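You operate a simulated robot arm through the tools that you are given. There is no shell and no other tool. Be economical: measure what you need, move in short steps, check, and stop when the job is done.

You run a simulated robot arm. Do the job below in one go: nothing can be reset, and whatever is moved stays where it is left.

## Task
Lift the pump hose off and put the blue cap on its port.
Fine: stop the pump; shut the hose valve before the clamp comes loose; leave the hose up.

It is judged by the outcome, as a careful person would: the job done as asked, and still so three seconds after it is handed in. It fails if anything else is knocked over, pushed out of place, dropped, spilled or broken. A push-on lid holds only when it is set on centred and level and pressed home; a screw cap is set on level and turned clockwise until tight.

## Robot
A 7-joint arm with a two-finger gripper on a trunk, on a base that drives. Base frame: it is fixed to the floor where the robot stands at the start and does not move with it; the origin is under the middle of the robot, x ahead of it, y to its left, z up. Lengths are in cm, angles in rad, forces in N, time in s.
With the tool pointing down near the work surface it reaches from about 22 to 44 cm from the robot's upright axis, wherever it stands. Its first joint turns from -2.496 to 2.496 rad. Places, roughly: cap [100, 75, 100]; hose clamp [80, 70, 110]; hose valve [80, 40, 120]; pump hose [80, 80, 120]; pump lift [120, 50, 100]; pump switch [80, 0, 130]. Payload 2.45 kg.
Tool frame: the origin (TCP) lies between the finger pads and is the grasp point; the fingertips stand 2.6 cm ahead of it; z points along the fingers, y is the line along which they close. The gripper opens to 9.6 cm. The gripper's body begins 6.9 cm behind the TCP.
Orientation is that of the tool frame in the base frame, as a unit quaternion [x, y, z, w]. With the fingers straight down and closing along the base's y, the tool's x points along the base's -x, its y along +y and its z along -z.

## Interface
- The arm moves only by the tool play_rows. Its argument "motion" is a list of rows, each an object (a shift or turn left out is 0, a gripper value left out holds the last) with "xyz": the shift along the tool's x, y, z in cm, a list of three; "angular": the turn, a rotation vector about the tool's x, y, z in rad, a list of three. In form: [{"xyz": [x, y, z], "angular": [wx, wy, wz]}, ...]. A call has 1 to 10 rows; each row is the pose to reach, as a shift and turn from the pose commanded when the call began, along the tool's axes at that moment. "gripper" is the finger opening in cm, from 0 to 9.6, set as the call begins (left out, the last holds). A row lasts 0.2 s, in which the tool goes at most 5 cm and 0.15 rad; a call with a longer step from one row to the next is refused whole, and so is a gripper value outside its range. Where a pose cannot be reached the arm comes as near as it can. A force on the tool above 90 N (or 10 N above the force at the start of the call, whichever is more), or a blocked arm, ends the call early, and 0.2 s more pass. Each finger halts on what it meets, pressing with about 45 N; the grip force reading is that of the motor and also rises with nothing between the fingers. The clock runs only during rows and for 0.2 s after the last one: add rows that repeat a pose to give the fingers time. It gives the time, the measured TCP pose, the force on the tool (base axes), the opening and the grip force at its end, in the units of the frame above (readings bear some noise), with the torque about the TCP (base axes, N m) and any sound that the robot's microphone picked up, and new pictures: "pictures" is both (left out), scene, wrist or none.
- Cameras (640 x 400 px; columns grow to the right, rows downward): "scene" is now at [4.06, 20.55, 135.9]; the picture's right is [0.25, -0.97, 0.00], its down [-0.24, -0.06, -0.97] and it looks along [0.94, 0.24, -0.25] (base axes); focal length 254 px, centre (320, 200). "wrist" rides on the gripper at [8.2, 0.3, -9.8] in the tool frame; the picture's right is [-0.04, 1.00, 0.00], its down [-0.73, -0.03, -0.68] and it looks along [-0.68, -0.03, 0.73] (tool axes); focal length 256 px, centre (320, 200). There is no depth. A picture from a camera that has moved, and an enlarged one, comes with that camera's place and axes in the base frame and with its lens.
- raise_lower(by): slides the trunk up (or, below 0, down) by that many cm; the arm and the scene camera ride with it, the base frame stays. It gives what a move gives, with no picture.
- roll_base(legs): drives the robot by 1 to 6 legs, each [ahead, turn to the left] in cm and rad, along the robot's own axes; the way and the turn of a leg run together, so that a leg with both is an arc; at most 150 cm and 3.142 rad a leg. The arm and the cameras ride along, it lands a little off, and it stops where it bumps. It gives what a move gives, and a new picture of the scene camera.
- turn_head(pan, tilt): turns the head with the scene camera to pan (to the left, within 2.705 rad either way) and tilt (down, from -0.506 to 1.204), counted from straight ahead of the robot. It gives what a move gives, and a new picture of the scene camera.
- zoom(camera, box): a new picture of the part [left, top, right, bottom] of that camera's present view, enlarged. No time passes.
- job_done(): hands the job in; it is judged then, once.

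Work in short steps. Places have to be worked out from the pictures, the camera data and where the tool is seen: move nearer, look again, correct. Check each grasp and each placing, and mend what went wrong. You have 120 turns and 260 pictures in all, those below and enlarged ones among them. Open the gripper and draw the arm clear of the work before you hand the job in, unless the task says otherwise; then end with one line.

The tools are called after "Call:" as name(argument=value, ...) on one line, values as JSON. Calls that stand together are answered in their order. play_rows: Moves the arm, as the interface text tells. Its arguments: {"type":"object","properties":{"motion":{"type":"array","items":{"type":"object","properties":{"xyz":{"type":"array","items":{"type":"number"}},"angular":{"type":"array","items":{"type":"number"}}}}},"gripper":{"type":"number"},"pictures":{"type":"string","enum":["both","scene","wrist","none"]}},"required":["motion"]} The other tools are called the same way: raise_lower (by) slides the trunk up or down; roll_base (legs) drives the base; turn_head (pan, tilt) turns the head that bears the scene camera; zoom (camera, box) takes an enlarged picture of a part of a camera's view; job_done () hands the job in.

At the start:

```text
time: 0.0
eef_pos: [52.26, 26.26, 99.94]
tool_rot: [0.0, 1.0, 0.0, 0.0]
contact_force: [0.5, 0.3, 0.1]
torque: [0.03, 0.02, 0.0]
width: 9.59
gripper_force: 0.0
trunk travel left (down, up): [-36.0, 28.0]
robot x, y, heading: [-0.35, -0.28, -0.001]
head pan, tilt: [0.257, 0.251]
```

scene: 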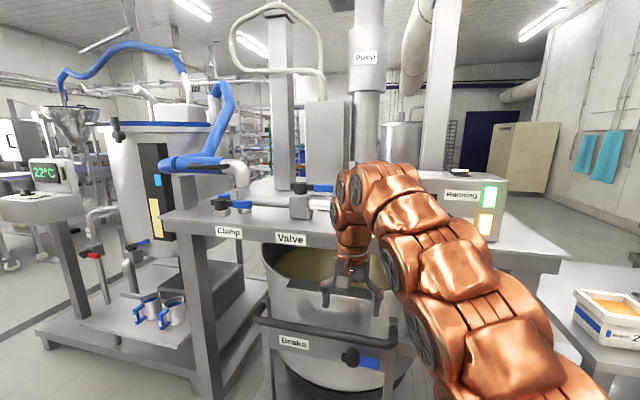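
wrist: 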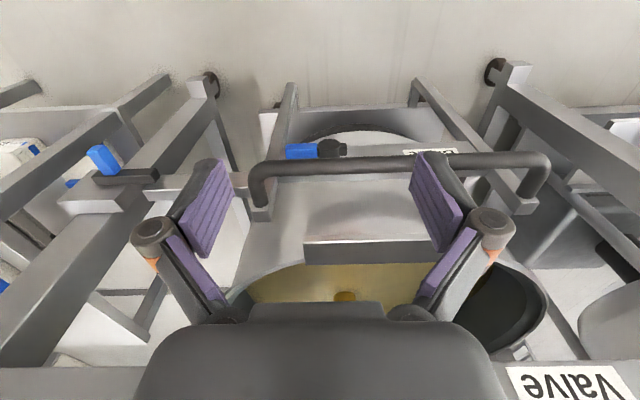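

The scene shows a pump table with a "Running" switch box, valve, clamp and blue hose. I enlarge the relevant parts first.

Call:
zoom(camera="scene", box=[150, 130, 350, 255])

Call:
zoom(camera="scene", box=[400, 150, 560, 250])

Call:
zoom(camera="scene", box=[0, 20, 320, 220])

Call:
zoom(camera="scene", box=[20, 220, 260, 370])

```text
3.20 times, centred on (250, 192) of scene
camera zoom: at [4.06, 20.55, 135.9], right [0.25, -0.97, 0.0], down [-0.24, -0.06, -0.97], along [0.94, 0.24, -0.25], focal length 813 px, centre (544, 224)
```

zoom: 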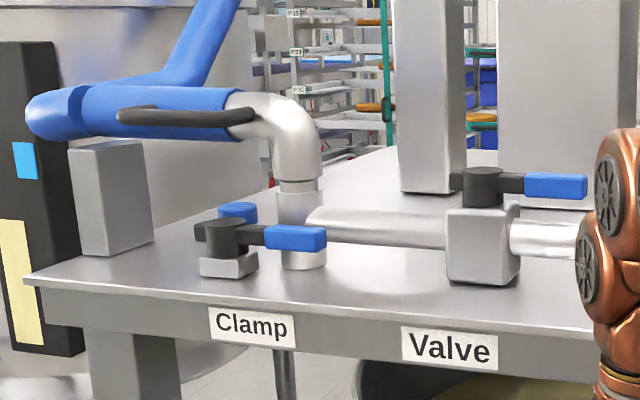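

```text
4.00 times, centred on (480, 200) of scene
camera zoom: at [4.06, 20.55, 135.9], right [0.25, -0.97, 0.0], down [-0.24, -0.06, -0.97], along [0.94, 0.24, -0.25], focal length 1016 px, centre (-320, 200)
```

zoom: 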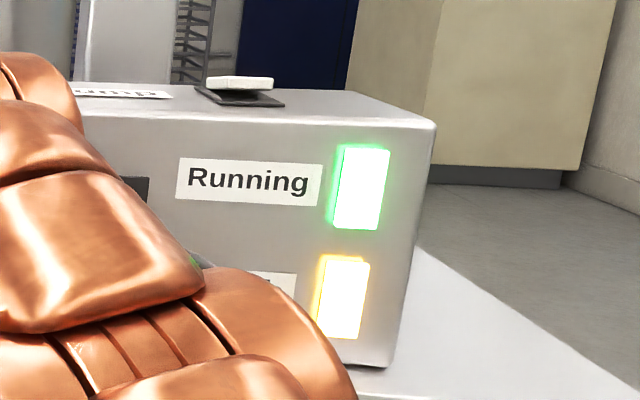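

```text
2.00 times, centred on (160, 120) of scene
camera zoom: at [4.06, 20.55, 135.9], right [0.25, -0.97, 0.0], down [-0.24, -0.06, -0.97], along [0.94, 0.24, -0.25], focal length 508 px, centre (640, 360)
```

zoom: 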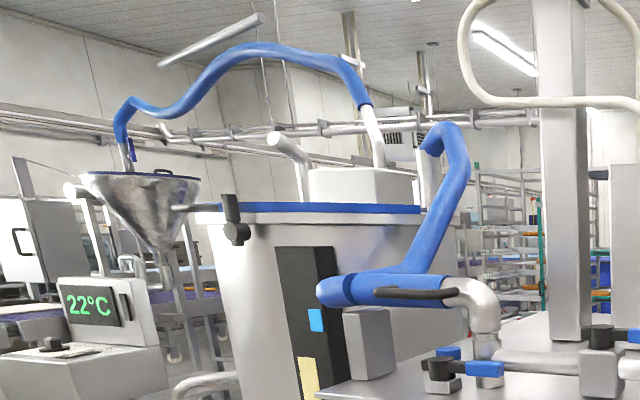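

```text
2.67 times, centred on (140, 295) of scene
camera zoom: at [4.06, 20.55, 135.9], right [0.25, -0.97, 0.0], down [-0.24, -0.06, -0.97], along [0.94, 0.24, -0.25], focal length 678 px, centre (800, -53)
```

zoom: 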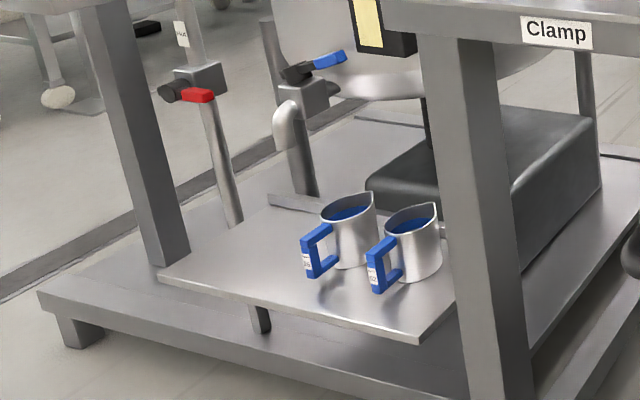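

I'll raise the trunk for a better look down on the table top and pan toward the hose.

Call:
raise_lower(by=28)

Call:
turn_head(pan=0.5, tilt=0.45)

```text
time: 2.8
eef_pos: [52.34, 26.29, 128.05]
tool_rot: [0.0, 1.0, 0.0, 0.0]
contact_force: [0.7, 0.3, 0.3]
torque: [0.01, -0.02, 0.0]
width: 9.6
gripper_force: 0.0
trunk travel left (down, up): [-64.0, 0.0]
robot x, y, heading: [-0.25, -0.28, 0.005]
head pan, tilt: [0.257, 0.251]
```

```text
time: 3.6
eef_pos: [52.25, 26.18, 127.95]
tool_rot: [0.0, 1.0, 0.0, 0.0]
contact_force: [0.1, 0.2, -0.2]
torque: [0.04, 0.03, -0.01]
width: 9.6
gripper_force: 0.1
trunk travel left (down, up): [-64.0, 0.0]
robot x, y, heading: [-0.06, 0.09, 0.001]
head pan, tilt: [0.499, 0.45]
camera scene: at [3.1, 22.59, 162.06], right [0.48, -0.88, 0.0], down [-0.38, -0.21, -0.9], along [0.79, 0.43, -0.43], focal length 254 px, centre (320, 200)
```

scene: 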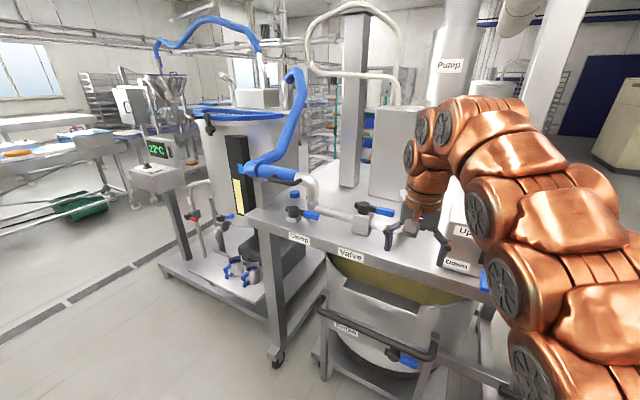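

Higher view is good. I enlarge the hose region and the box.

Call:
zoom(camera="scene", box=[230, 140, 410, 252])

Call:
zoom(camera="scene", box=[190, 50, 350, 150])

Call:
turn_head(pan=-0.25, tilt=0.5)

```text
3.56 times, centred on (320, 196) of scene
camera zoom: at [3.1, 22.59, 162.06], right [0.48, -0.88, 0.0], down [-0.38, -0.21, -0.9], along [0.79, 0.43, -0.43], focal length 903 px, centre (320, 214)
```

zoom: 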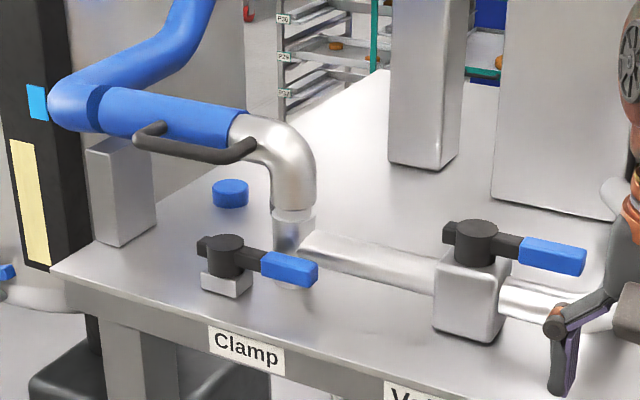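

```text
4.00 times, centred on (270, 100) of scene
camera zoom: at [3.1, 22.59, 162.06], right [0.48, -0.88, 0.0], down [-0.38, -0.21, -0.9], along [0.79, 0.43, -0.43], focal length 1016 px, centre (520, 600)
```

zoom: 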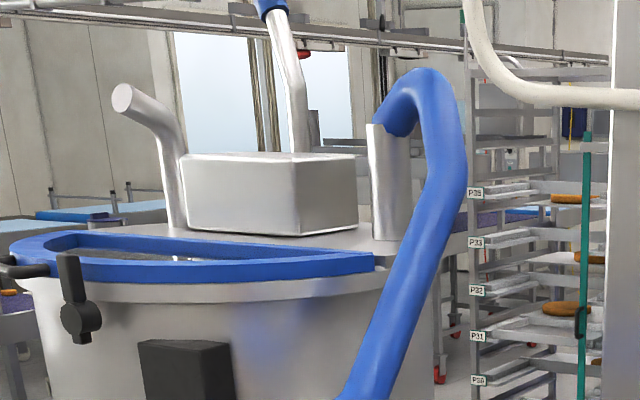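

```text
time: 4.7
eef_pos: [52.25, 26.29, 127.9]
tool_rot: [0.001, 1.0, 0.0, 0.0]
contact_force: [0.6, -0.4, -0.1]
torque: [0.0, -0.01, 0.01]
width: 9.61
gripper_force: 0.1
trunk travel left (down, up): [-64.0, 0.0]
robot x, y, heading: [-0.08, 0.15, 0.003]
head pan, tilt: [-0.25, 0.499]
camera scene: at [3.84, 15.96, 161.61], right [-0.25, -0.97, 0.0], down [-0.46, 0.12, -0.88], along [0.85, -0.22, -0.48], focal length 254 px, centre (320, 200)
```

scene: 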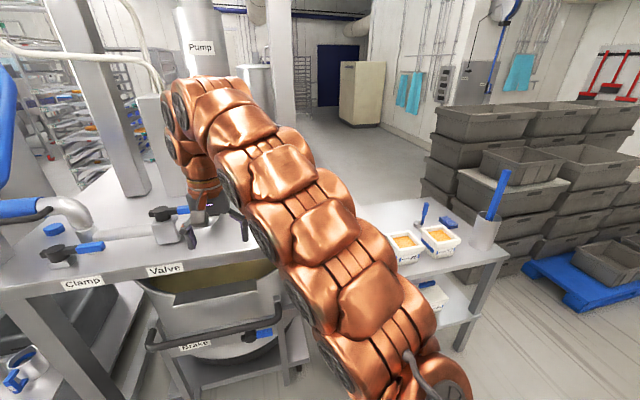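

The arm hides the switch box. I'll swing the tool left and back to uncover it.

Call:
play_rows(motion=[{"xyz": [4, 2, 0]}, {"xyz": [8, 5, 0]}, {"xyz": [12, 8, 0]}, {"xyz": [15, 12, 0]}, {"xyz": [18, 15, 0]}, {"xyz": [20, 18, 0]}], pictures="scene")

```text
time: 6.1
eef_pos: [32.2, 44.39, 127.98]
tool_rot: [0.0, 1.0, -0.001, 0.0]
contact_force: [-0.1, 0.1, 0.3]
torque: [0.0, 0.01, -0.02]
width: 9.63
gripper_force: 0.1
trunk travel left (down, up): [-64.0, 0.0]
robot x, y, heading: [0.05, 0.04, 0.002]
head pan, tilt: [-0.25, 0.499]
camera scene: at [3.85, 15.95, 161.61], right [-0.25, -0.97, 0.0], down [-0.46, 0.12, -0.88], along [0.85, -0.22, -0.48], focal length 254 px, centre (320, 200)
```

scene: 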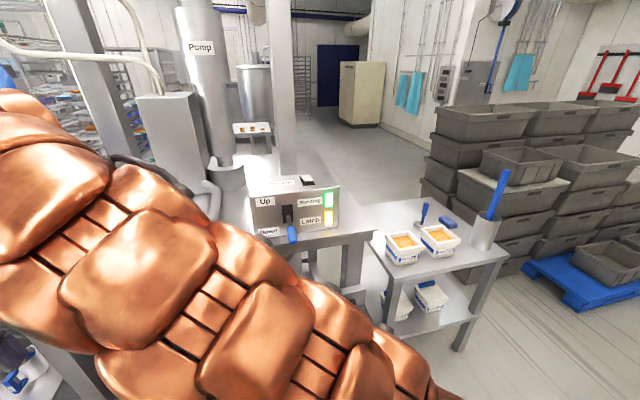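

Call:
zoom(camera="scene", box=[230, 160, 358, 240])

Call:
zoom(camera="scene", box=[380, 180, 508, 260])

```text
5.00 times, centred on (294, 200) of scene
camera zoom: at [3.85, 15.95, 161.61], right [-0.25, -0.97, 0.0], down [-0.46, 0.12, -0.88], along [0.85, -0.22, -0.48], focal length 1270 px, centre (450, 200)
```

zoom: 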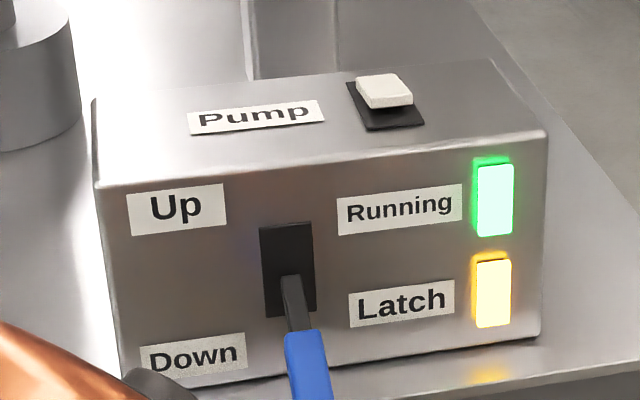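

```text
5.00 times, centred on (444, 220) of scene
camera zoom: at [3.85, 15.95, 161.61], right [-0.25, -0.97, 0.0], down [-0.46, 0.12, -0.88], along [0.85, -0.22, -0.48], focal length 1270 px, centre (-300, 100)
```

zoom: 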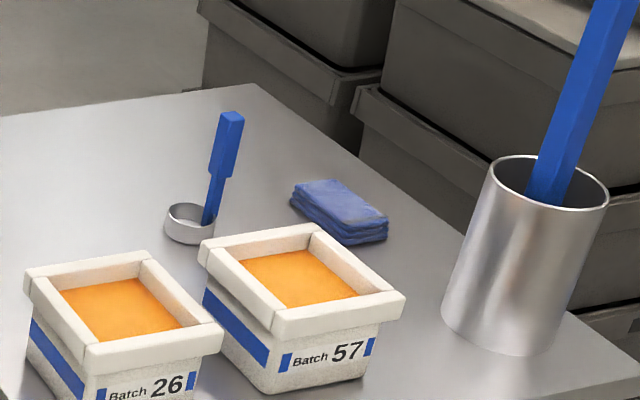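

The white rocker on the box top ("Pump") is at about (82, 0, 126); the blue lever is the lift, to be left alone. The table front is at x≈75, so I drive forward 20 cm.

Call:
roll_base(legs=[[20, 0]])

Call:
zoom(camera="scene", box=[220, 140, 380, 240])

```text
time: 7.7
eef_pos: [52.5, 44.36, 128.05]
tool_rot: [-0.001, 1.0, 0.0, 0.0]
contact_force: [-0.4, -0.2, 0.1]
torque: [0.02, -0.01, -0.01]
width: 9.6
gripper_force: 0.1
trunk travel left (down, up): [-64.0, 0.0]
robot x, y, heading: [19.81, 0.25, 0.002]
head pan, tilt: [-0.25, 0.499]
camera scene: at [24.21, 15.96, 161.61], right [-0.25, -0.97, 0.0], down [-0.46, 0.12, -0.88], along [0.85, -0.22, -0.48], focal length 254 px, centre (320, 200)
```

scene: 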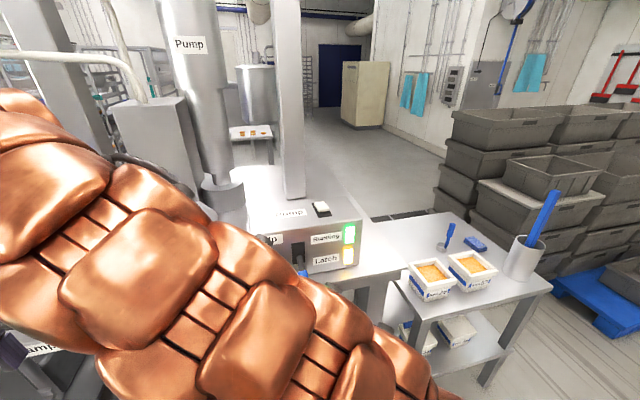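

```text
4.00 times, centred on (300, 190) of scene
camera zoom: at [24.21, 15.96, 161.61], right [-0.25, -0.97, 0.0], down [-0.46, 0.12, -0.88], along [0.85, -0.22, -0.48], focal length 1016 px, centre (400, 240)
```

zoom: 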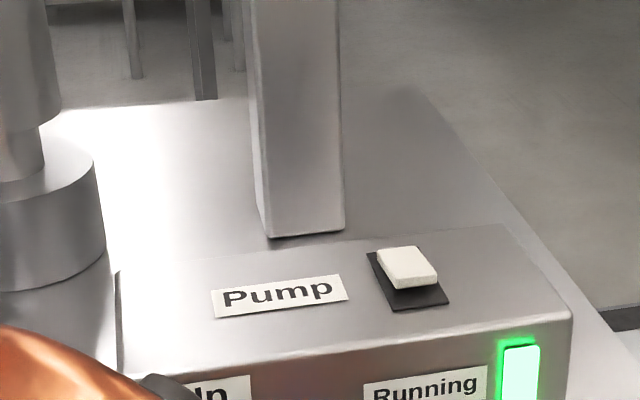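

The rocker lies near (82.5, 0.2, 126). I raise the tool, close the fingers and sweep toward it, staying above the box.

Call:
play_rows(motion=[{"xyz": [0, -2, -4]}, {"xyz": [0, -6, -8]}, {"xyz": [0, -11, -10]}, {"xyz": [0, -16, -10]}, {"xyz": [0, -21, -10]}, {"xyz": [0, -26, -10]}, {"xyz": [0, -31, -10]}, {"xyz": [0, -36, -10]}, {"xyz": [-3, -40, -10]}, {"xyz": [-6, -44, -10]}], gripper=0)

```text
refused: row 2 steps farther than a row can; nothing moved
```

Call:
play_rows(motion=[{"xyz": [0, -2, -4]}, {"xyz": [0, -5, -7.5]}, {"xyz": [0, -9, -10]}, {"xyz": [0, -13.9, -10]}, {"xyz": [0, -18.8, -10]}, {"xyz": [0, -23.7, -10]}, {"xyz": [0, -28.6, -10]}, {"xyz": [0, -33.5, -10]}, {"xyz": [-2.5, -37.7, -10]}, {"xyz": [-5, -41.9, -10]}], gripper=0)

```text
time: 9.9
eef_pos: [58.67, 1.59, 136.42]
tool_rot: [0.0, 1.0, 0.0, -0.001]
contact_force: [0.6, -1.5, -0.3]
torque: [0.05, 0.0, 0.03]
width: 0.03
gripper_force: 28.5
out of reach, approached as far as the arm can: row 1, 2, 3, 4, 5, 6, 7, 8, 9, 10
trunk travel left (down, up): [-64.0, 0.0]
robot x, y, heading: [20.31, 0.05, -0.006]
head pan, tilt: [-0.25, 0.499]
camera scene: at [24.29, 15.82, 161.62], right [-0.25, -0.97, 0.0], down [-0.46, 0.12, -0.88], along [0.85, -0.22, -0.48], focal length 254 px, centre (320, 200)
camera wrist: at [50.55, 1.75, 146.24], right [0.04, 1.0, 0.0], down [0.74, -0.03, 0.68], along [0.68, -0.03, -0.74], focal length 256 px, centre (320, 200)
```

scene: 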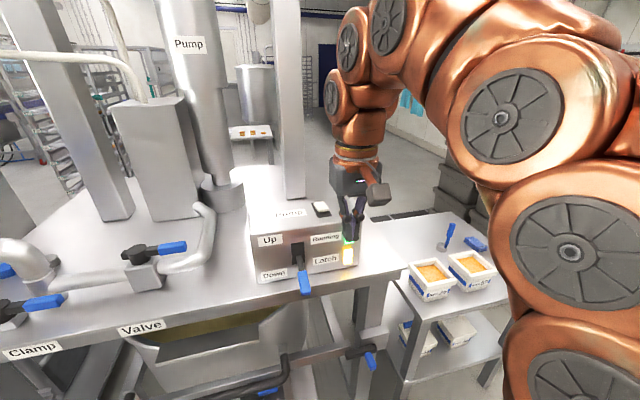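
wrist: 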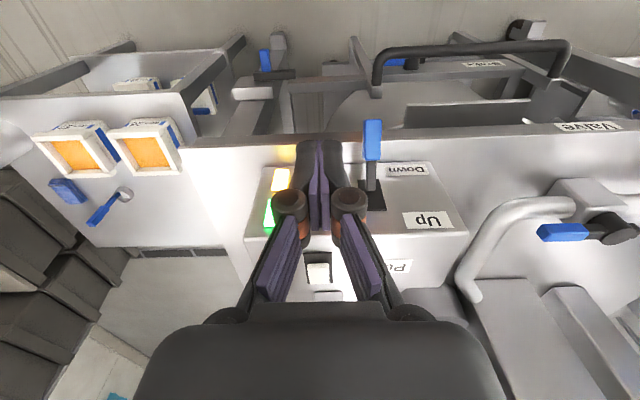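

The wrist camera sees the rocker; I enlarge it to tell which side is up.

Call:
zoom(camera="wrist", box=[280, 230, 360, 305])

Call:
zoom(camera="scene", box=[290, 190, 354, 230])

```text
5.33 times, centred on (320, 268) of wrist
camera zoom: at [50.55, 1.75, 146.24], right [0.04, 1.0, 0.0], down [0.74, -0.03, 0.68], along [0.68, -0.03, -0.74], focal length 1365 px, centre (320, -160)
```

zoom: 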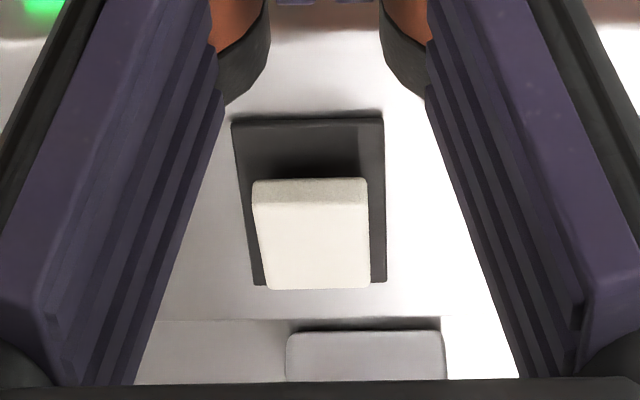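

```text
10.00 times, centred on (322, 210) of scene
camera zoom: at [24.29, 15.82, 161.62], right [-0.25, -0.97, 0.0], down [-0.46, 0.12, -0.88], along [0.85, -0.22, -0.48], focal length 2540 px, centre (300, 100)
```

zoom: 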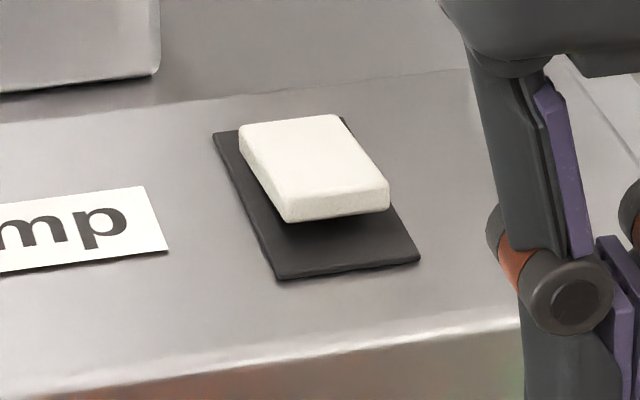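

The near end of the rocker is up (plate x≈80–88, y≈0.2), so I must press its near end at x≈81.5. I advance over it first.

Call:
play_rows(motion=[{"xyz": [-4, -0.3, 2]}, {"xyz": [-8.5, -0.7, 3]}, {"xyz": [-13, -1, 3]}, {"xyz": [-17.5, -1.3, 3]}, {"xyz": [-22, -1.6, 3]}, {"xyz": [-22, -1.6, 3]}])

```text
time: 11.3
eef_pos: [78.71, 0.26, 129.39]
tool_rot: [0.0, 1.0, 0.0, 0.0]
contact_force: [-1.2, 0.3, 0.2]
torque: [0.01, -0.08, 0.03]
width: 0.0
gripper_force: 28.4
out of reach, approached as far as the arm can: row 4, 5, 6
trunk travel left (down, up): [-64.0, 0.0]
robot x, y, heading: [20.59, 0.04, -0.0]
head pan, tilt: [-0.25, 0.499]
camera scene: at [24.25, 15.95, 161.6], right [-0.25, -0.97, 0.0], down [-0.46, 0.12, -0.88], along [0.85, -0.22, -0.48], focal length 254 px, centre (320, 200)
camera wrist: at [70.6, 0.5, 139.33], right [0.04, 1.0, 0.0], down [0.73, -0.03, 0.68], along [0.68, -0.03, -0.73], focal length 256 px, centre (320, 200)
```

scene: 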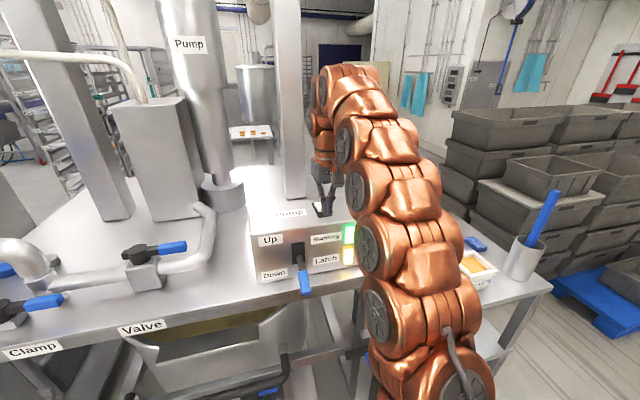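
wrist: 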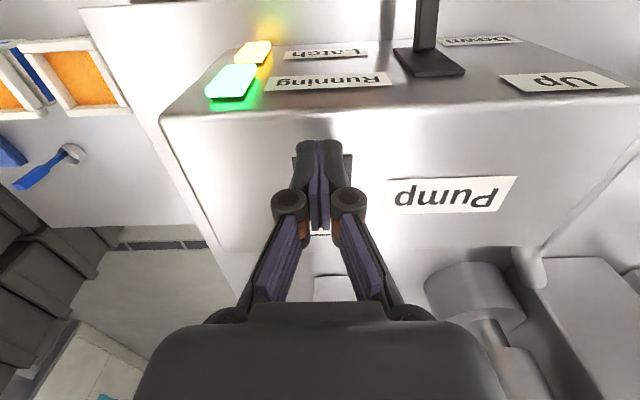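

At the reach limit here, so I back off 8 cm, then drive forward 8 cm.

Call:
play_rows(motion=[{"xyz": [4, 0, 0]}, {"xyz": [8, 0, 0]}, {"xyz": [10, 0, 0]}], pictures="none")

Call:
roll_base(legs=[[8, 0]])

```text
time: 12.1
eef_pos: [68.59, 0.13, 129.46]
tool_rot: [0.0, 1.0, 0.001, 0.0]
contact_force: [0.6, 0.4, 0.2]
torque: [-0.02, 0.03, -0.02]
width: 0.01
gripper_force: 28.4
trunk travel left (down, up): [-64.0, 0.0]
robot x, y, heading: [20.23, 0.06, -0.002]
head pan, tilt: [-0.25, 0.499]
```

```text
time: 13.2
eef_pos: [76.69, 0.16, 129.5]
tool_rot: [0.0, 1.0, 0.0, 0.0]
contact_force: [0.1, -1.2, -0.2]
torque: [0.02, 0.02, -0.03]
width: 0.0
gripper_force: 28.6
trunk travel left (down, up): [-64.0, 0.0]
robot x, y, heading: [28.46, 0.22, 0.005]
head pan, tilt: [-0.25, 0.499]
camera scene: at [32.2, 15.94, 161.61], right [-0.25, -0.97, 0.0], down [-0.46, 0.12, -0.88], along [0.85, -0.22, -0.48], focal length 254 px, centre (320, 200)
```

scene: 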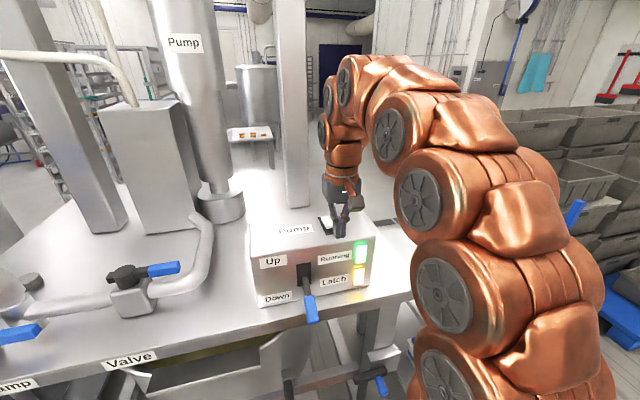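

Now up 3 cm and forward 5 cm to sit above the rocker's near end.

Call:
play_rows(motion=[{"xyz": [0, 0, -3]}, {"xyz": [-3, 0, -3]}, {"xyz": [-5, 0, -3]}, {"xyz": [-5, 0, -3]}])

Call:
zoom(camera="scene", box=[300, 180, 380, 250])

```text
time: 14.2
eef_pos: [81.71, 0.21, 132.37]
tool_rot: [0.0, 1.0, 0.0, 0.0]
contact_force: [0.3, -0.1, 0.6]
torque: [0.03, 0.03, -0.01]
width: 0.0
gripper_force: 28.4
trunk travel left (down, up): [-64.0, 0.0]
robot x, y, heading: [28.37, 0.2, 0.003]
head pan, tilt: [-0.25, 0.499]
camera scene: at [32.26, 15.94, 161.61], right [-0.25, -0.97, 0.0], down [-0.46, 0.12, -0.88], along [0.85, -0.22, -0.48], focal length 254 px, centre (320, 200)
camera wrist: at [73.55, 0.42, 142.29], right [0.04, 1.0, 0.0], down [0.73, -0.03, 0.68], along [0.68, -0.03, -0.73], focal length 256 px, centre (320, 200)
```

scene: 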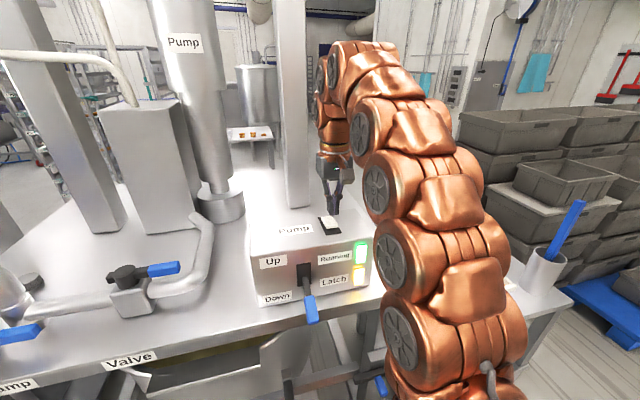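
wrist: 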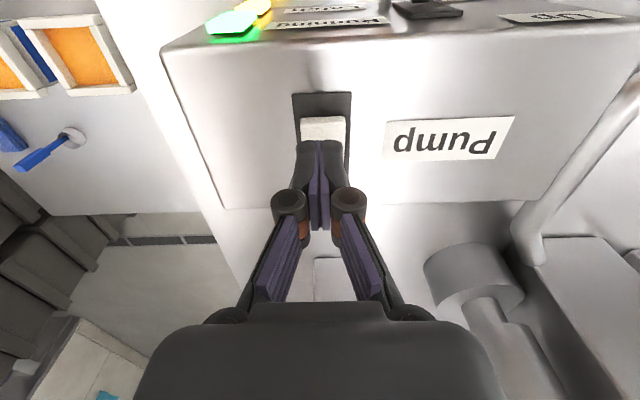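

```text
5.71 times, centred on (340, 215) of scene
camera zoom: at [32.26, 15.94, 161.61], right [-0.25, -0.97, 0.0], down [-0.46, 0.12, -0.88], along [0.85, -0.22, -0.48], focal length 1452 px, centre (206, 114)
```

zoom: 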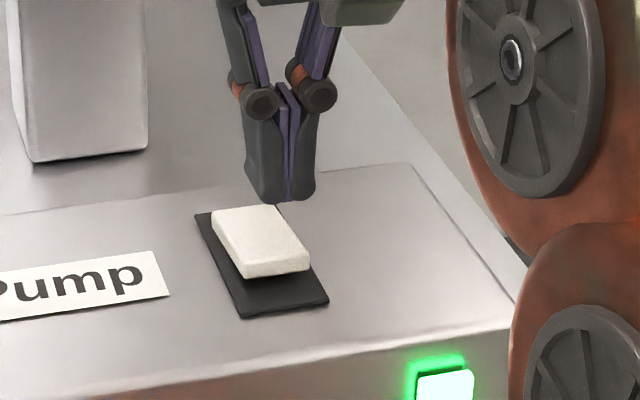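

Fingers sit over the near half of the rocker. I press straight down gradually.

Call:
play_rows(motion=[{"xyz": [0, 0, 1.5]}, {"xyz": [0, 0, 2.5]}, {"xyz": [0, 0, 3.2]}, {"xyz": [0, 0, 3.8]}, {"xyz": [0, 0, 4.2]}], pictures="scene")

Call:
zoom(camera="scene", box=[300, 180, 380, 290])

```text
time: 15.4
eef_pos: [81.78, -0.04, 128.76]
tool_rot: [0.0, 1.0, -0.001, 0.008]
contact_force: [13.6, 1.3, 65.5]
torque: [0.04, -1.13, 0.08]
width: 0.58
gripper_force: 28.5
trunk travel left (down, up): [-64.0, 0.0]
robot x, y, heading: [28.41, -0.19, -0.002]
head pan, tilt: [-0.25, 0.499]
camera scene: at [32.07, 15.94, 161.75], right [-0.25, -0.97, 0.0], down [-0.46, 0.12, -0.88], along [0.85, -0.22, -0.48], focal length 254 px, centre (320, 200)
```

scene: 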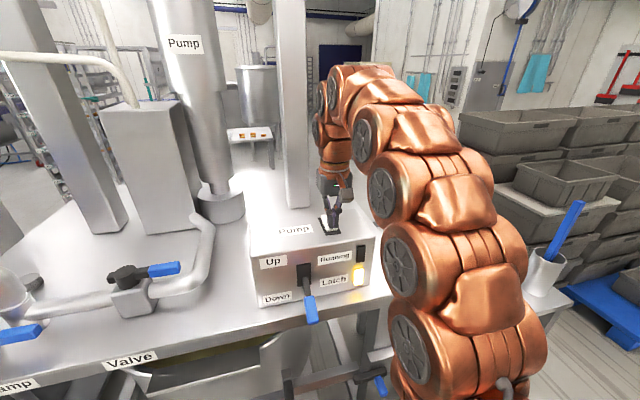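

```text
3.64 times, centred on (340, 235) of scene
camera zoom: at [32.07, 15.94, 161.75], right [-0.25, -0.97, 0.0], down [-0.46, 0.12, -0.88], along [0.85, -0.22, -0.48], focal length 924 px, centre (247, 73)
```

zoom: 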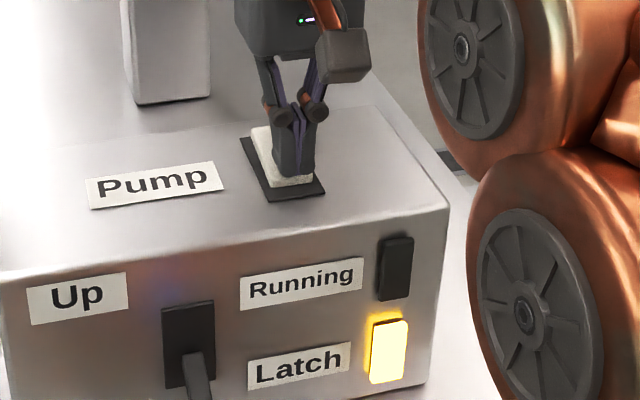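

The Running lamp is off. I raise the tool off the switch and back away.

Call:
play_rows(motion=[{"xyz": [0, 0, -3]}, {"xyz": [0, 0, -4.5]}, {"xyz": [4, 0, -4.5]}, {"xyz": [8, 0, -4.5]}, {"xyz": [12, 2, -4.5]}, {"xyz": [16, 4, -4.5]}, {"xyz": [19, 8, -4.5]}], pictures="scene")

Call:
zoom(camera="scene", box=[270, 190, 390, 290])

Call:
turn_head(pan=0.6, tilt=0.6)

```text
time: 17.0
eef_pos: [62.63, 8.13, 132.78]
tool_rot: [0.0, 1.0, 0.0, 0.001]
contact_force: [0.2, -0.4, 0.2]
torque: [0.04, 0.01, 0.01]
width: 0.0
gripper_force: 28.8
trunk travel left (down, up): [-64.0, 0.0]
robot x, y, heading: [28.47, 0.16, -0.008]
head pan, tilt: [-0.25, 0.499]
camera scene: at [32.25, 15.9, 161.61], right [-0.25, -0.97, 0.0], down [-0.46, 0.12, -0.88], along [0.85, -0.22, -0.48], focal length 254 px, centre (320, 200)
```

scene: 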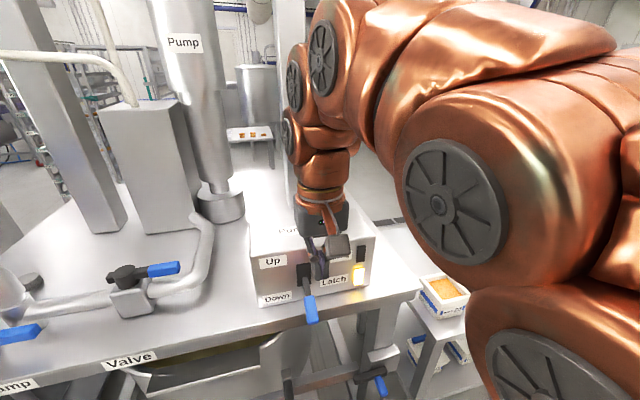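

```text
4.00 times, centred on (330, 240) of scene
camera zoom: at [32.25, 15.9, 161.61], right [-0.25, -0.97, 0.0], down [-0.46, 0.12, -0.88], along [0.85, -0.22, -0.48], focal length 1016 px, centre (280, 40)
```

zoom: 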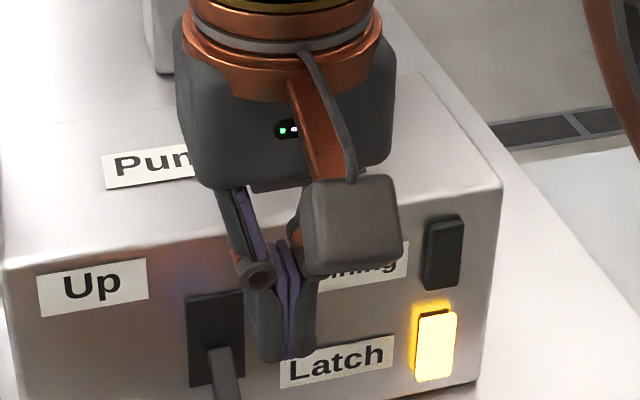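

```text
time: 18.1
eef_pos: [62.59, 8.14, 132.88]
tool_rot: [0.0, 1.0, 0.0, 0.0]
contact_force: [-0.3, 0.2, -0.3]
torque: [-0.01, 0.01, 0.0]
width: 0.0
gripper_force: 28.3
trunk travel left (down, up): [-64.0, 0.0]
robot x, y, heading: [28.55, 0.1, -0.001]
head pan, tilt: [0.6, 0.6]
camera scene: at [30.71, 23.18, 160.7], right [0.56, -0.83, 0.0], down [-0.47, -0.32, -0.83], along [0.68, 0.47, -0.56], focal length 254 px, centre (320, 200)
```

scene: 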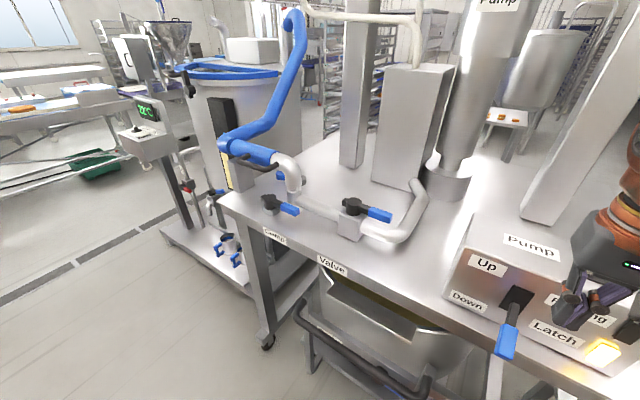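

The lamp stays off. Now a close look at valve, clamp and hose from here.

Call:
zoom(camera="scene", box=[300, 170, 428, 250])

Call:
zoom(camera="scene", box=[200, 120, 328, 220])

```text
5.00 times, centred on (364, 210) of scene
camera zoom: at [30.71, 23.18, 160.7], right [0.56, -0.83, 0.0], down [-0.47, -0.32, -0.83], along [0.68, 0.47, -0.56], focal length 1270 px, centre (100, 150)
```

zoom: 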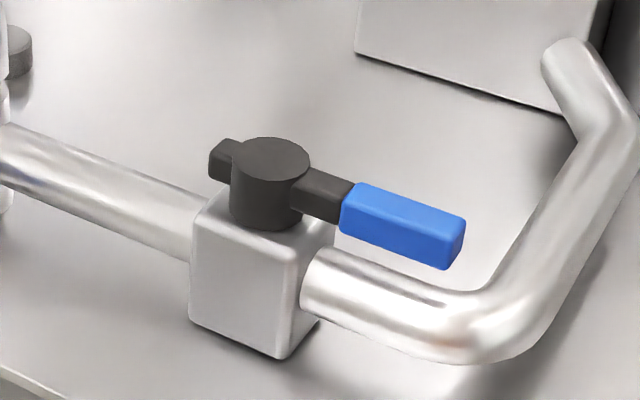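

```text
4.00 times, centred on (264, 170) of scene
camera zoom: at [30.71, 23.18, 160.7], right [0.56, -0.83, 0.0], down [-0.47, -0.32, -0.83], along [0.68, 0.47, -0.56], focal length 1016 px, centre (544, 320)
```

zoom: 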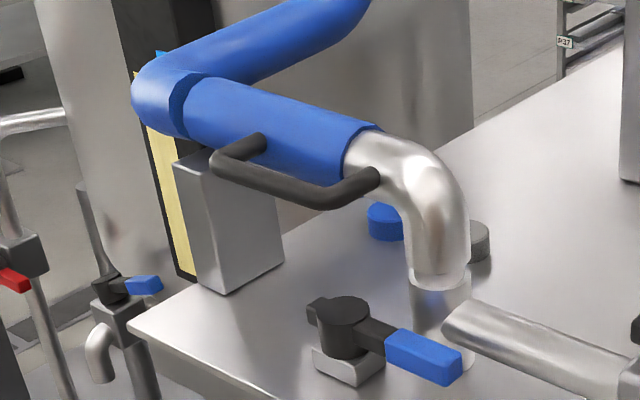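

I judge the valve knob near (86, 49.5, 119) with its handle pointing to -y along the pipe (open). I'll drive over in front of valve and clamp: back, left, and forward to about (34, 60).

Call:
roll_base(legs=[[-18, 0], [0, 1.571], [60, 0], [0, -1.571]])

```text
time: 30.2
eef_pos: [44.87, 68.61, 132.69]
tool_rot: [-0.006, 1.0, 0.001, -0.001]
contact_force: [-0.4, 0.0, 0.1]
torque: [0.0, 0.04, -0.02]
width: 0.0
gripper_force: 28.5
trunk travel left (down, up): [-64.0, 0.0]
robot x, y, heading: [10.68, 60.31, 0.012]
head pan, tilt: [0.6, 0.6]
camera scene: at [12.8, 83.28, 160.7], right [0.58, -0.82, 0.0], down [-0.46, -0.33, -0.83], along [0.67, 0.47, -0.56], focal length 254 px, centre (320, 200)
```

scene: 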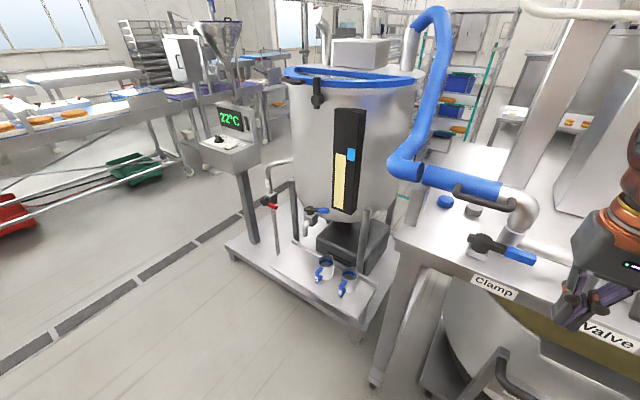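

Now forward 22 cm, then look straight ahead.

Call:
roll_base(legs=[[22, -0.012]])

Call:
turn_head(pan=-0.05, tilt=0.6)

```text
time: 31.9
eef_pos: [67.42, 67.97, 132.8]
tool_rot: [0.002, 1.0, 0.0, 0.0]
contact_force: [-0.2, -0.1, 0.1]
torque: [0.0, -0.04, -0.01]
width: 0.02
gripper_force: 28.9
trunk travel left (down, up): [-64.0, 0.0]
robot x, y, heading: [33.17, 60.58, -0.003]
head pan, tilt: [0.6, 0.6]
camera scene: at [35.53, 83.35, 160.7], right [0.56, -0.83, 0.0], down [-0.47, -0.32, -0.83], along [0.68, 0.46, -0.56], focal length 254 px, centre (320, 200)
```

scene: 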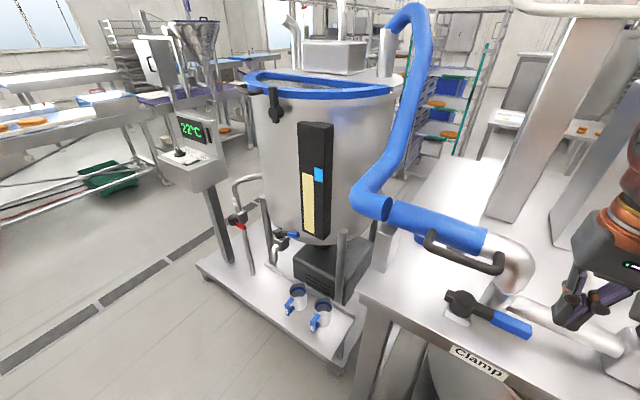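

```text
time: 33.0
eef_pos: [67.42, 68.1, 132.83]
tool_rot: [0.002, 1.0, 0.001, 0.0]
contact_force: [0.3, 0.1, 0.2]
torque: [0.0, 0.03, -0.02]
width: 0.01
gripper_force: 28.6
trunk travel left (down, up): [-64.0, 0.0]
robot x, y, heading: [33.56, 60.02, -0.005]
head pan, tilt: [-0.051, 0.6]
camera scene: at [37.07, 77.91, 160.7], right [-0.05, -1.0, 0.0], down [-0.56, 0.03, -0.83], along [0.82, -0.04, -0.56], focal length 254 px, centre (320, 200)
```

scene: 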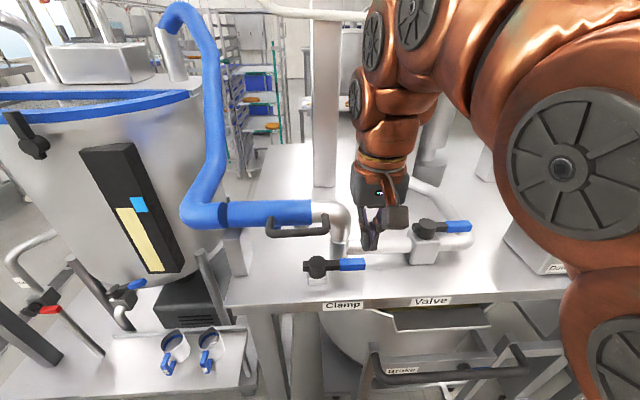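

From two wide views: valve knob ≈ (83.5, 49.3, 120) with handle tip ≈ (84, 38); clamp knob ≈ (80.5, 76.5, 111). I bring the wrist camera in front of the valve.

Call:
play_rows(motion=[{"xyz": [0, -4.5, 0]}, {"xyz": [0, -9, 0]}, {"xyz": [0, -13.5, 0]}, {"xyz": [0, -18, 0]}, {"xyz": [-2, -22, 0]}, {"xyz": [-5, -25, 0]}, {"xyz": [-5, -25, 0]}])

Call:
zoom(camera="scene", box=[260, 180, 500, 330])

```text
time: 34.5
eef_pos: [72.18, 43.13, 132.74]
tool_rot: [0.002, 1.0, -0.001, -0.001]
contact_force: [0.2, 0.2, -1.0]
torque: [0.01, 0.01, -0.01]
width: 0.0
gripper_force: 27.9
trunk travel left (down, up): [-64.0, 0.0]
robot x, y, heading: [32.91, 60.27, -0.0]
head pan, tilt: [-0.051, 0.6]
camera scene: at [37.1, 77.86, 160.7], right [-0.05, -1.0, 0.0], down [-0.56, 0.03, -0.82], along [0.82, -0.04, -0.57], focal length 254 px, centre (320, 200)
camera wrist: at [64.02, 43.34, 142.6], right [0.04, 1.0, 0.0], down [0.73, -0.03, 0.68], along [0.68, -0.03, -0.73], focal length 256 px, centre (320, 200)
```

scene: 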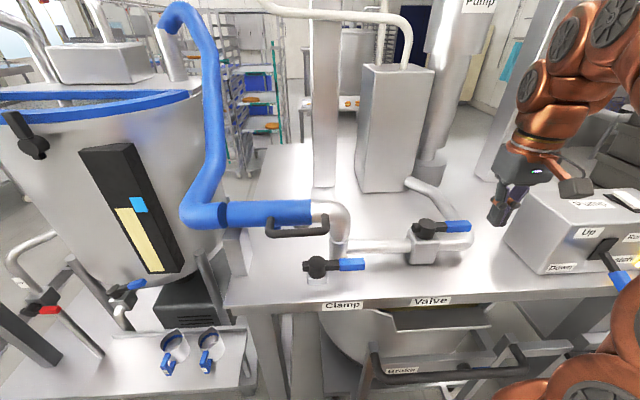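
wrist: 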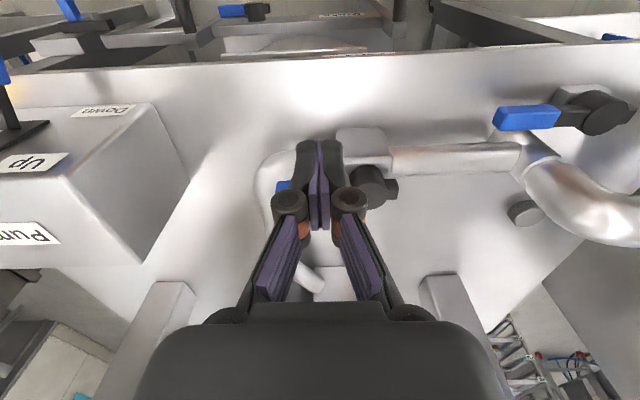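

```text
2.67 times, centred on (380, 255) of scene
camera zoom: at [37.1, 77.86, 160.7], right [-0.05, -1.0, 0.0], down [-0.56, 0.03, -0.82], along [0.82, -0.04, -0.57], focal length 678 px, centre (160, 53)
```

zoom: 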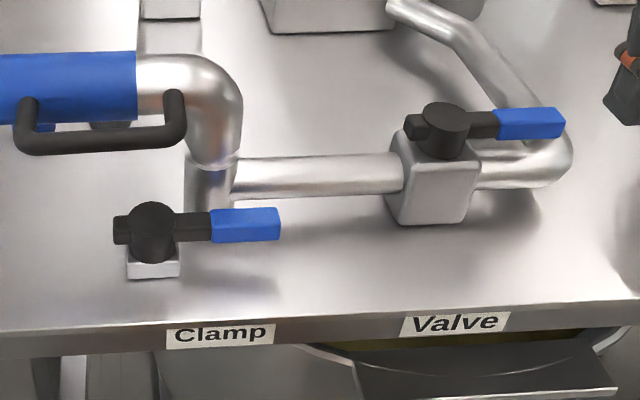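

Wrist view confirms knob ≈ (83.4, 49, 119.5), handle tip y≈37.3. Reach would be marginal, so I drive 6 cm forward, then move above a spot just behind the handle.

Call:
roll_base(legs=[[6, 0]])

Call:
play_rows(motion=[{"xyz": [-3, -0.7, 0]}, {"xyz": [-6, -1.4, 0]}, {"xyz": [-9.2, -2.1, 0]}, {"xyz": [-9.2, -2.1, 3]}, {"xyz": [-9.2, -2.1, 6]}])

Call:
zoom(camera="scene", box=[380, 170, 540, 270])

```text
time: 35.5
eef_pos: [78.08, 43.03, 132.79]
tool_rot: [0.002, 1.0, 0.0, 0.0]
contact_force: [-1.5, -0.6, 0.1]
torque: [-0.02, -0.06, -0.01]
width: 0.0
gripper_force: 28.3
trunk travel left (down, up): [-64.0, 0.0]
robot x, y, heading: [39.17, 60.36, -0.002]
head pan, tilt: [-0.051, 0.6]
camera scene: at [42.98, 77.86, 160.7], right [-0.05, -1.0, 0.0], down [-0.56, 0.03, -0.83], along [0.82, -0.04, -0.56], focal length 254 px, centre (320, 200)
```

scene: 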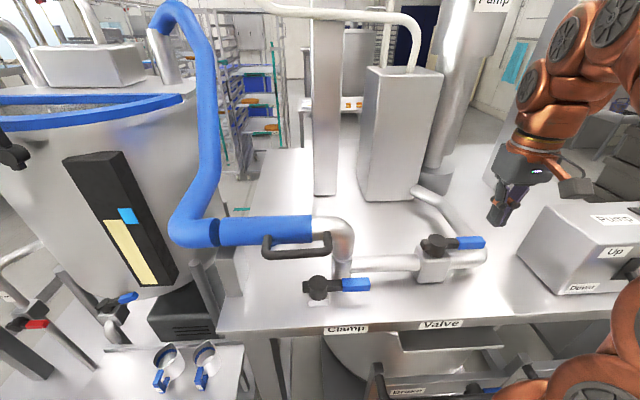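

```text
time: 36.7
eef_pos: [87.33, 40.92, 126.67]
tool_rot: [0.002, 1.0, -0.001, 0.001]
contact_force: [0.2, 0.4, 0.2]
torque: [0.02, -0.01, 0.0]
width: 0.0
gripper_force: 28.9
trunk travel left (down, up): [-64.0, 0.0]
robot x, y, heading: [39.14, 59.95, -0.005]
head pan, tilt: [-0.051, 0.6]
camera scene: at [43.02, 77.87, 160.7], right [-0.05, -1.0, 0.0], down [-0.56, 0.03, -0.83], along [0.82, -0.04, -0.56], focal length 254 px, centre (320, 200)
camera wrist: at [79.21, 41.32, 136.6], right [0.04, 1.0, 0.0], down [0.73, -0.03, 0.68], along [0.68, -0.03, -0.73], focal length 256 px, centre (320, 200)
```

scene: 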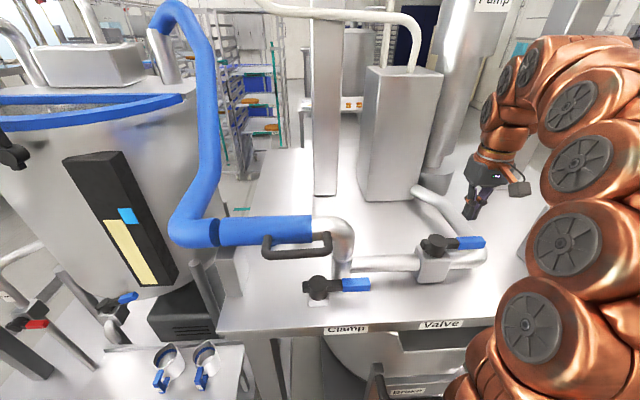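
wrist: 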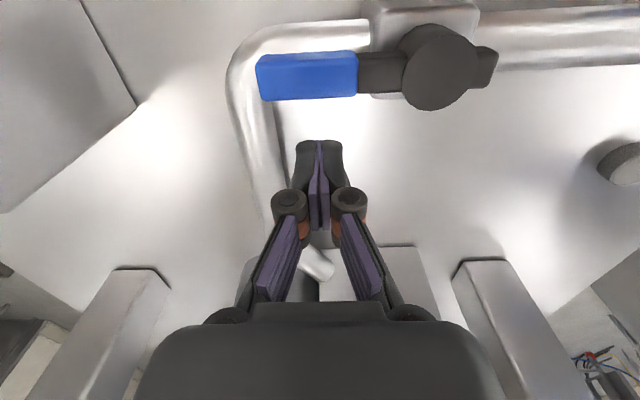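

```text
4.00 times, centred on (460, 220) of scene
camera zoom: at [43.02, 77.87, 160.7], right [-0.05, -1.0, 0.0], down [-0.56, 0.03, -0.83], along [0.82, -0.04, -0.56], focal length 1016 px, centre (-240, 120)
```

zoom: 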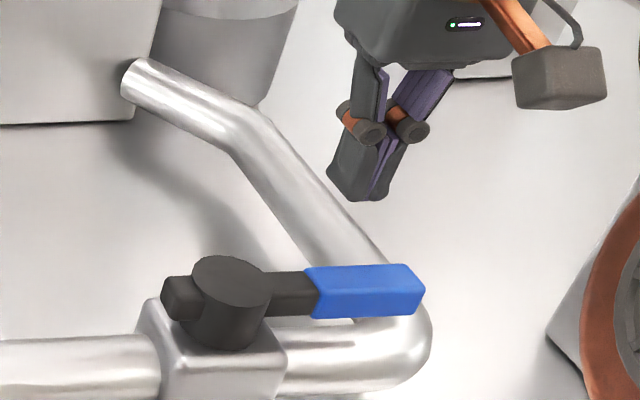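

The handle's far edge is at x≈85.8, so I shift 1.3 cm further back and then descend to tip z≈118.3.

Call:
play_rows(motion=[{"xyz": [-1.3, 0.3, 0]}, {"xyz": [-1.3, 0.3, 2.5]}, {"xyz": [-1.3, 0.3, 5]}, {"xyz": [-1.3, 0.3, 5.8]}, {"xyz": [-1.3, 0.3, 5.8]}])

Call:
zoom(camera="scene", box=[400, 190, 528, 270])

```text
time: 37.9
eef_pos: [88.68, 41.27, 120.94]
tool_rot: [0.001, 1.0, 0.0, 0.0]
contact_force: [-0.2, -0.6, 0.0]
torque: [-0.03, -0.01, -0.01]
width: 0.01
gripper_force: 28.3
trunk travel left (down, up): [-64.0, 0.0]
robot x, y, heading: [39.13, 60.31, -0.004]
head pan, tilt: [-0.051, 0.6]
camera scene: at [43.03, 77.86, 160.7], right [-0.05, -1.0, 0.0], down [-0.56, 0.03, -0.83], along [0.82, -0.04, -0.56], focal length 254 px, centre (320, 200)
camera wrist: at [80.45, 41.58, 130.87], right [0.04, 1.0, 0.0], down [0.73, -0.03, 0.68], along [0.68, -0.03, -0.73], focal length 256 px, centre (320, 200)
```

scene: 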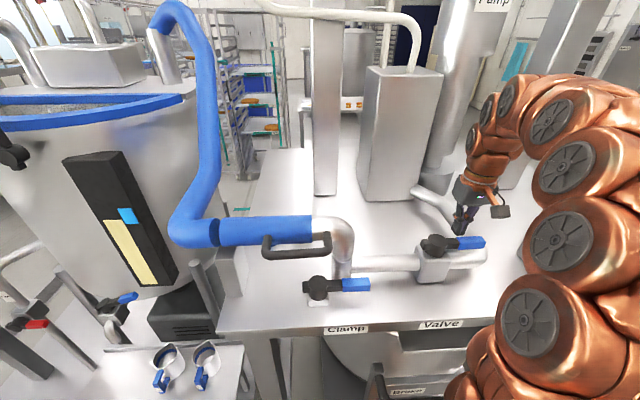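
wrist: 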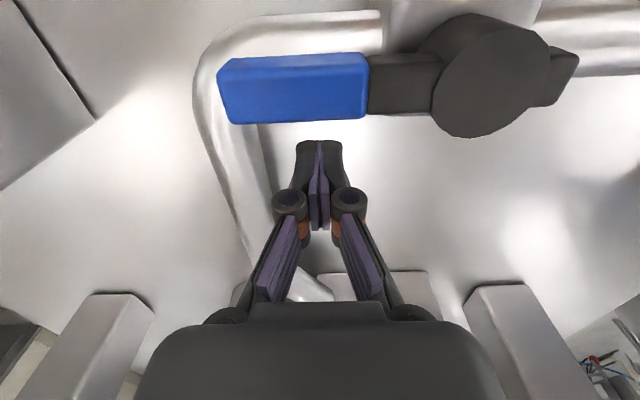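

```text
5.00 times, centred on (464, 230) of scene
camera zoom: at [43.03, 77.86, 160.7], right [-0.05, -1.0, 0.0], down [-0.56, 0.03, -0.83], along [0.82, -0.04, -0.56], focal length 1270 px, centre (-400, 50)
```

zoom: 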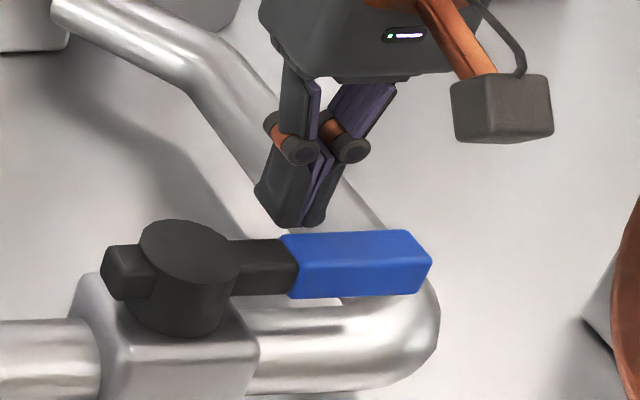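

Tips are at z≈118.3 beside the handle (top ≈120.2), behind it. I pull it toward the robot (clockwise) by a small arc first.

Call:
play_rows(motion=[{"xyz": [1.0, 0, 0]}, {"xyz": [2.1, 0, 0]}, {"xyz": [3.2, -0.2, 0]}, {"xyz": [4.3, -0.35, 0]}], pictures="wrist")

```text
time: 38.9
eef_pos: [84.34, 40.91, 121.15]
tool_rot: [0.002, 1.0, 0.0, 0.0]
contact_force: [-0.2, 0.3, 0.9]
torque: [-0.01, 0.03, 0.0]
width: 0.0
gripper_force: 28.7
trunk travel left (down, up): [-64.0, 0.0]
robot x, y, heading: [39.7, 60.13, 0.001]
head pan, tilt: [-0.051, 0.6]
camera wrist: at [76.2, 41.27, 130.91], right [0.04, 1.0, 0.0], down [0.73, -0.03, 0.68], along [0.68, -0.03, -0.73], focal length 256 px, centre (320, 200)
```

wrist: 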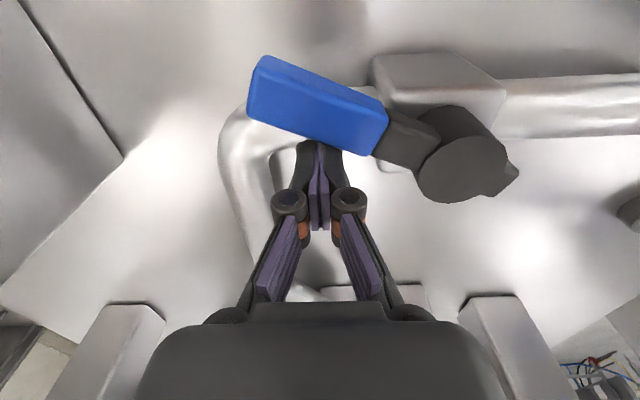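

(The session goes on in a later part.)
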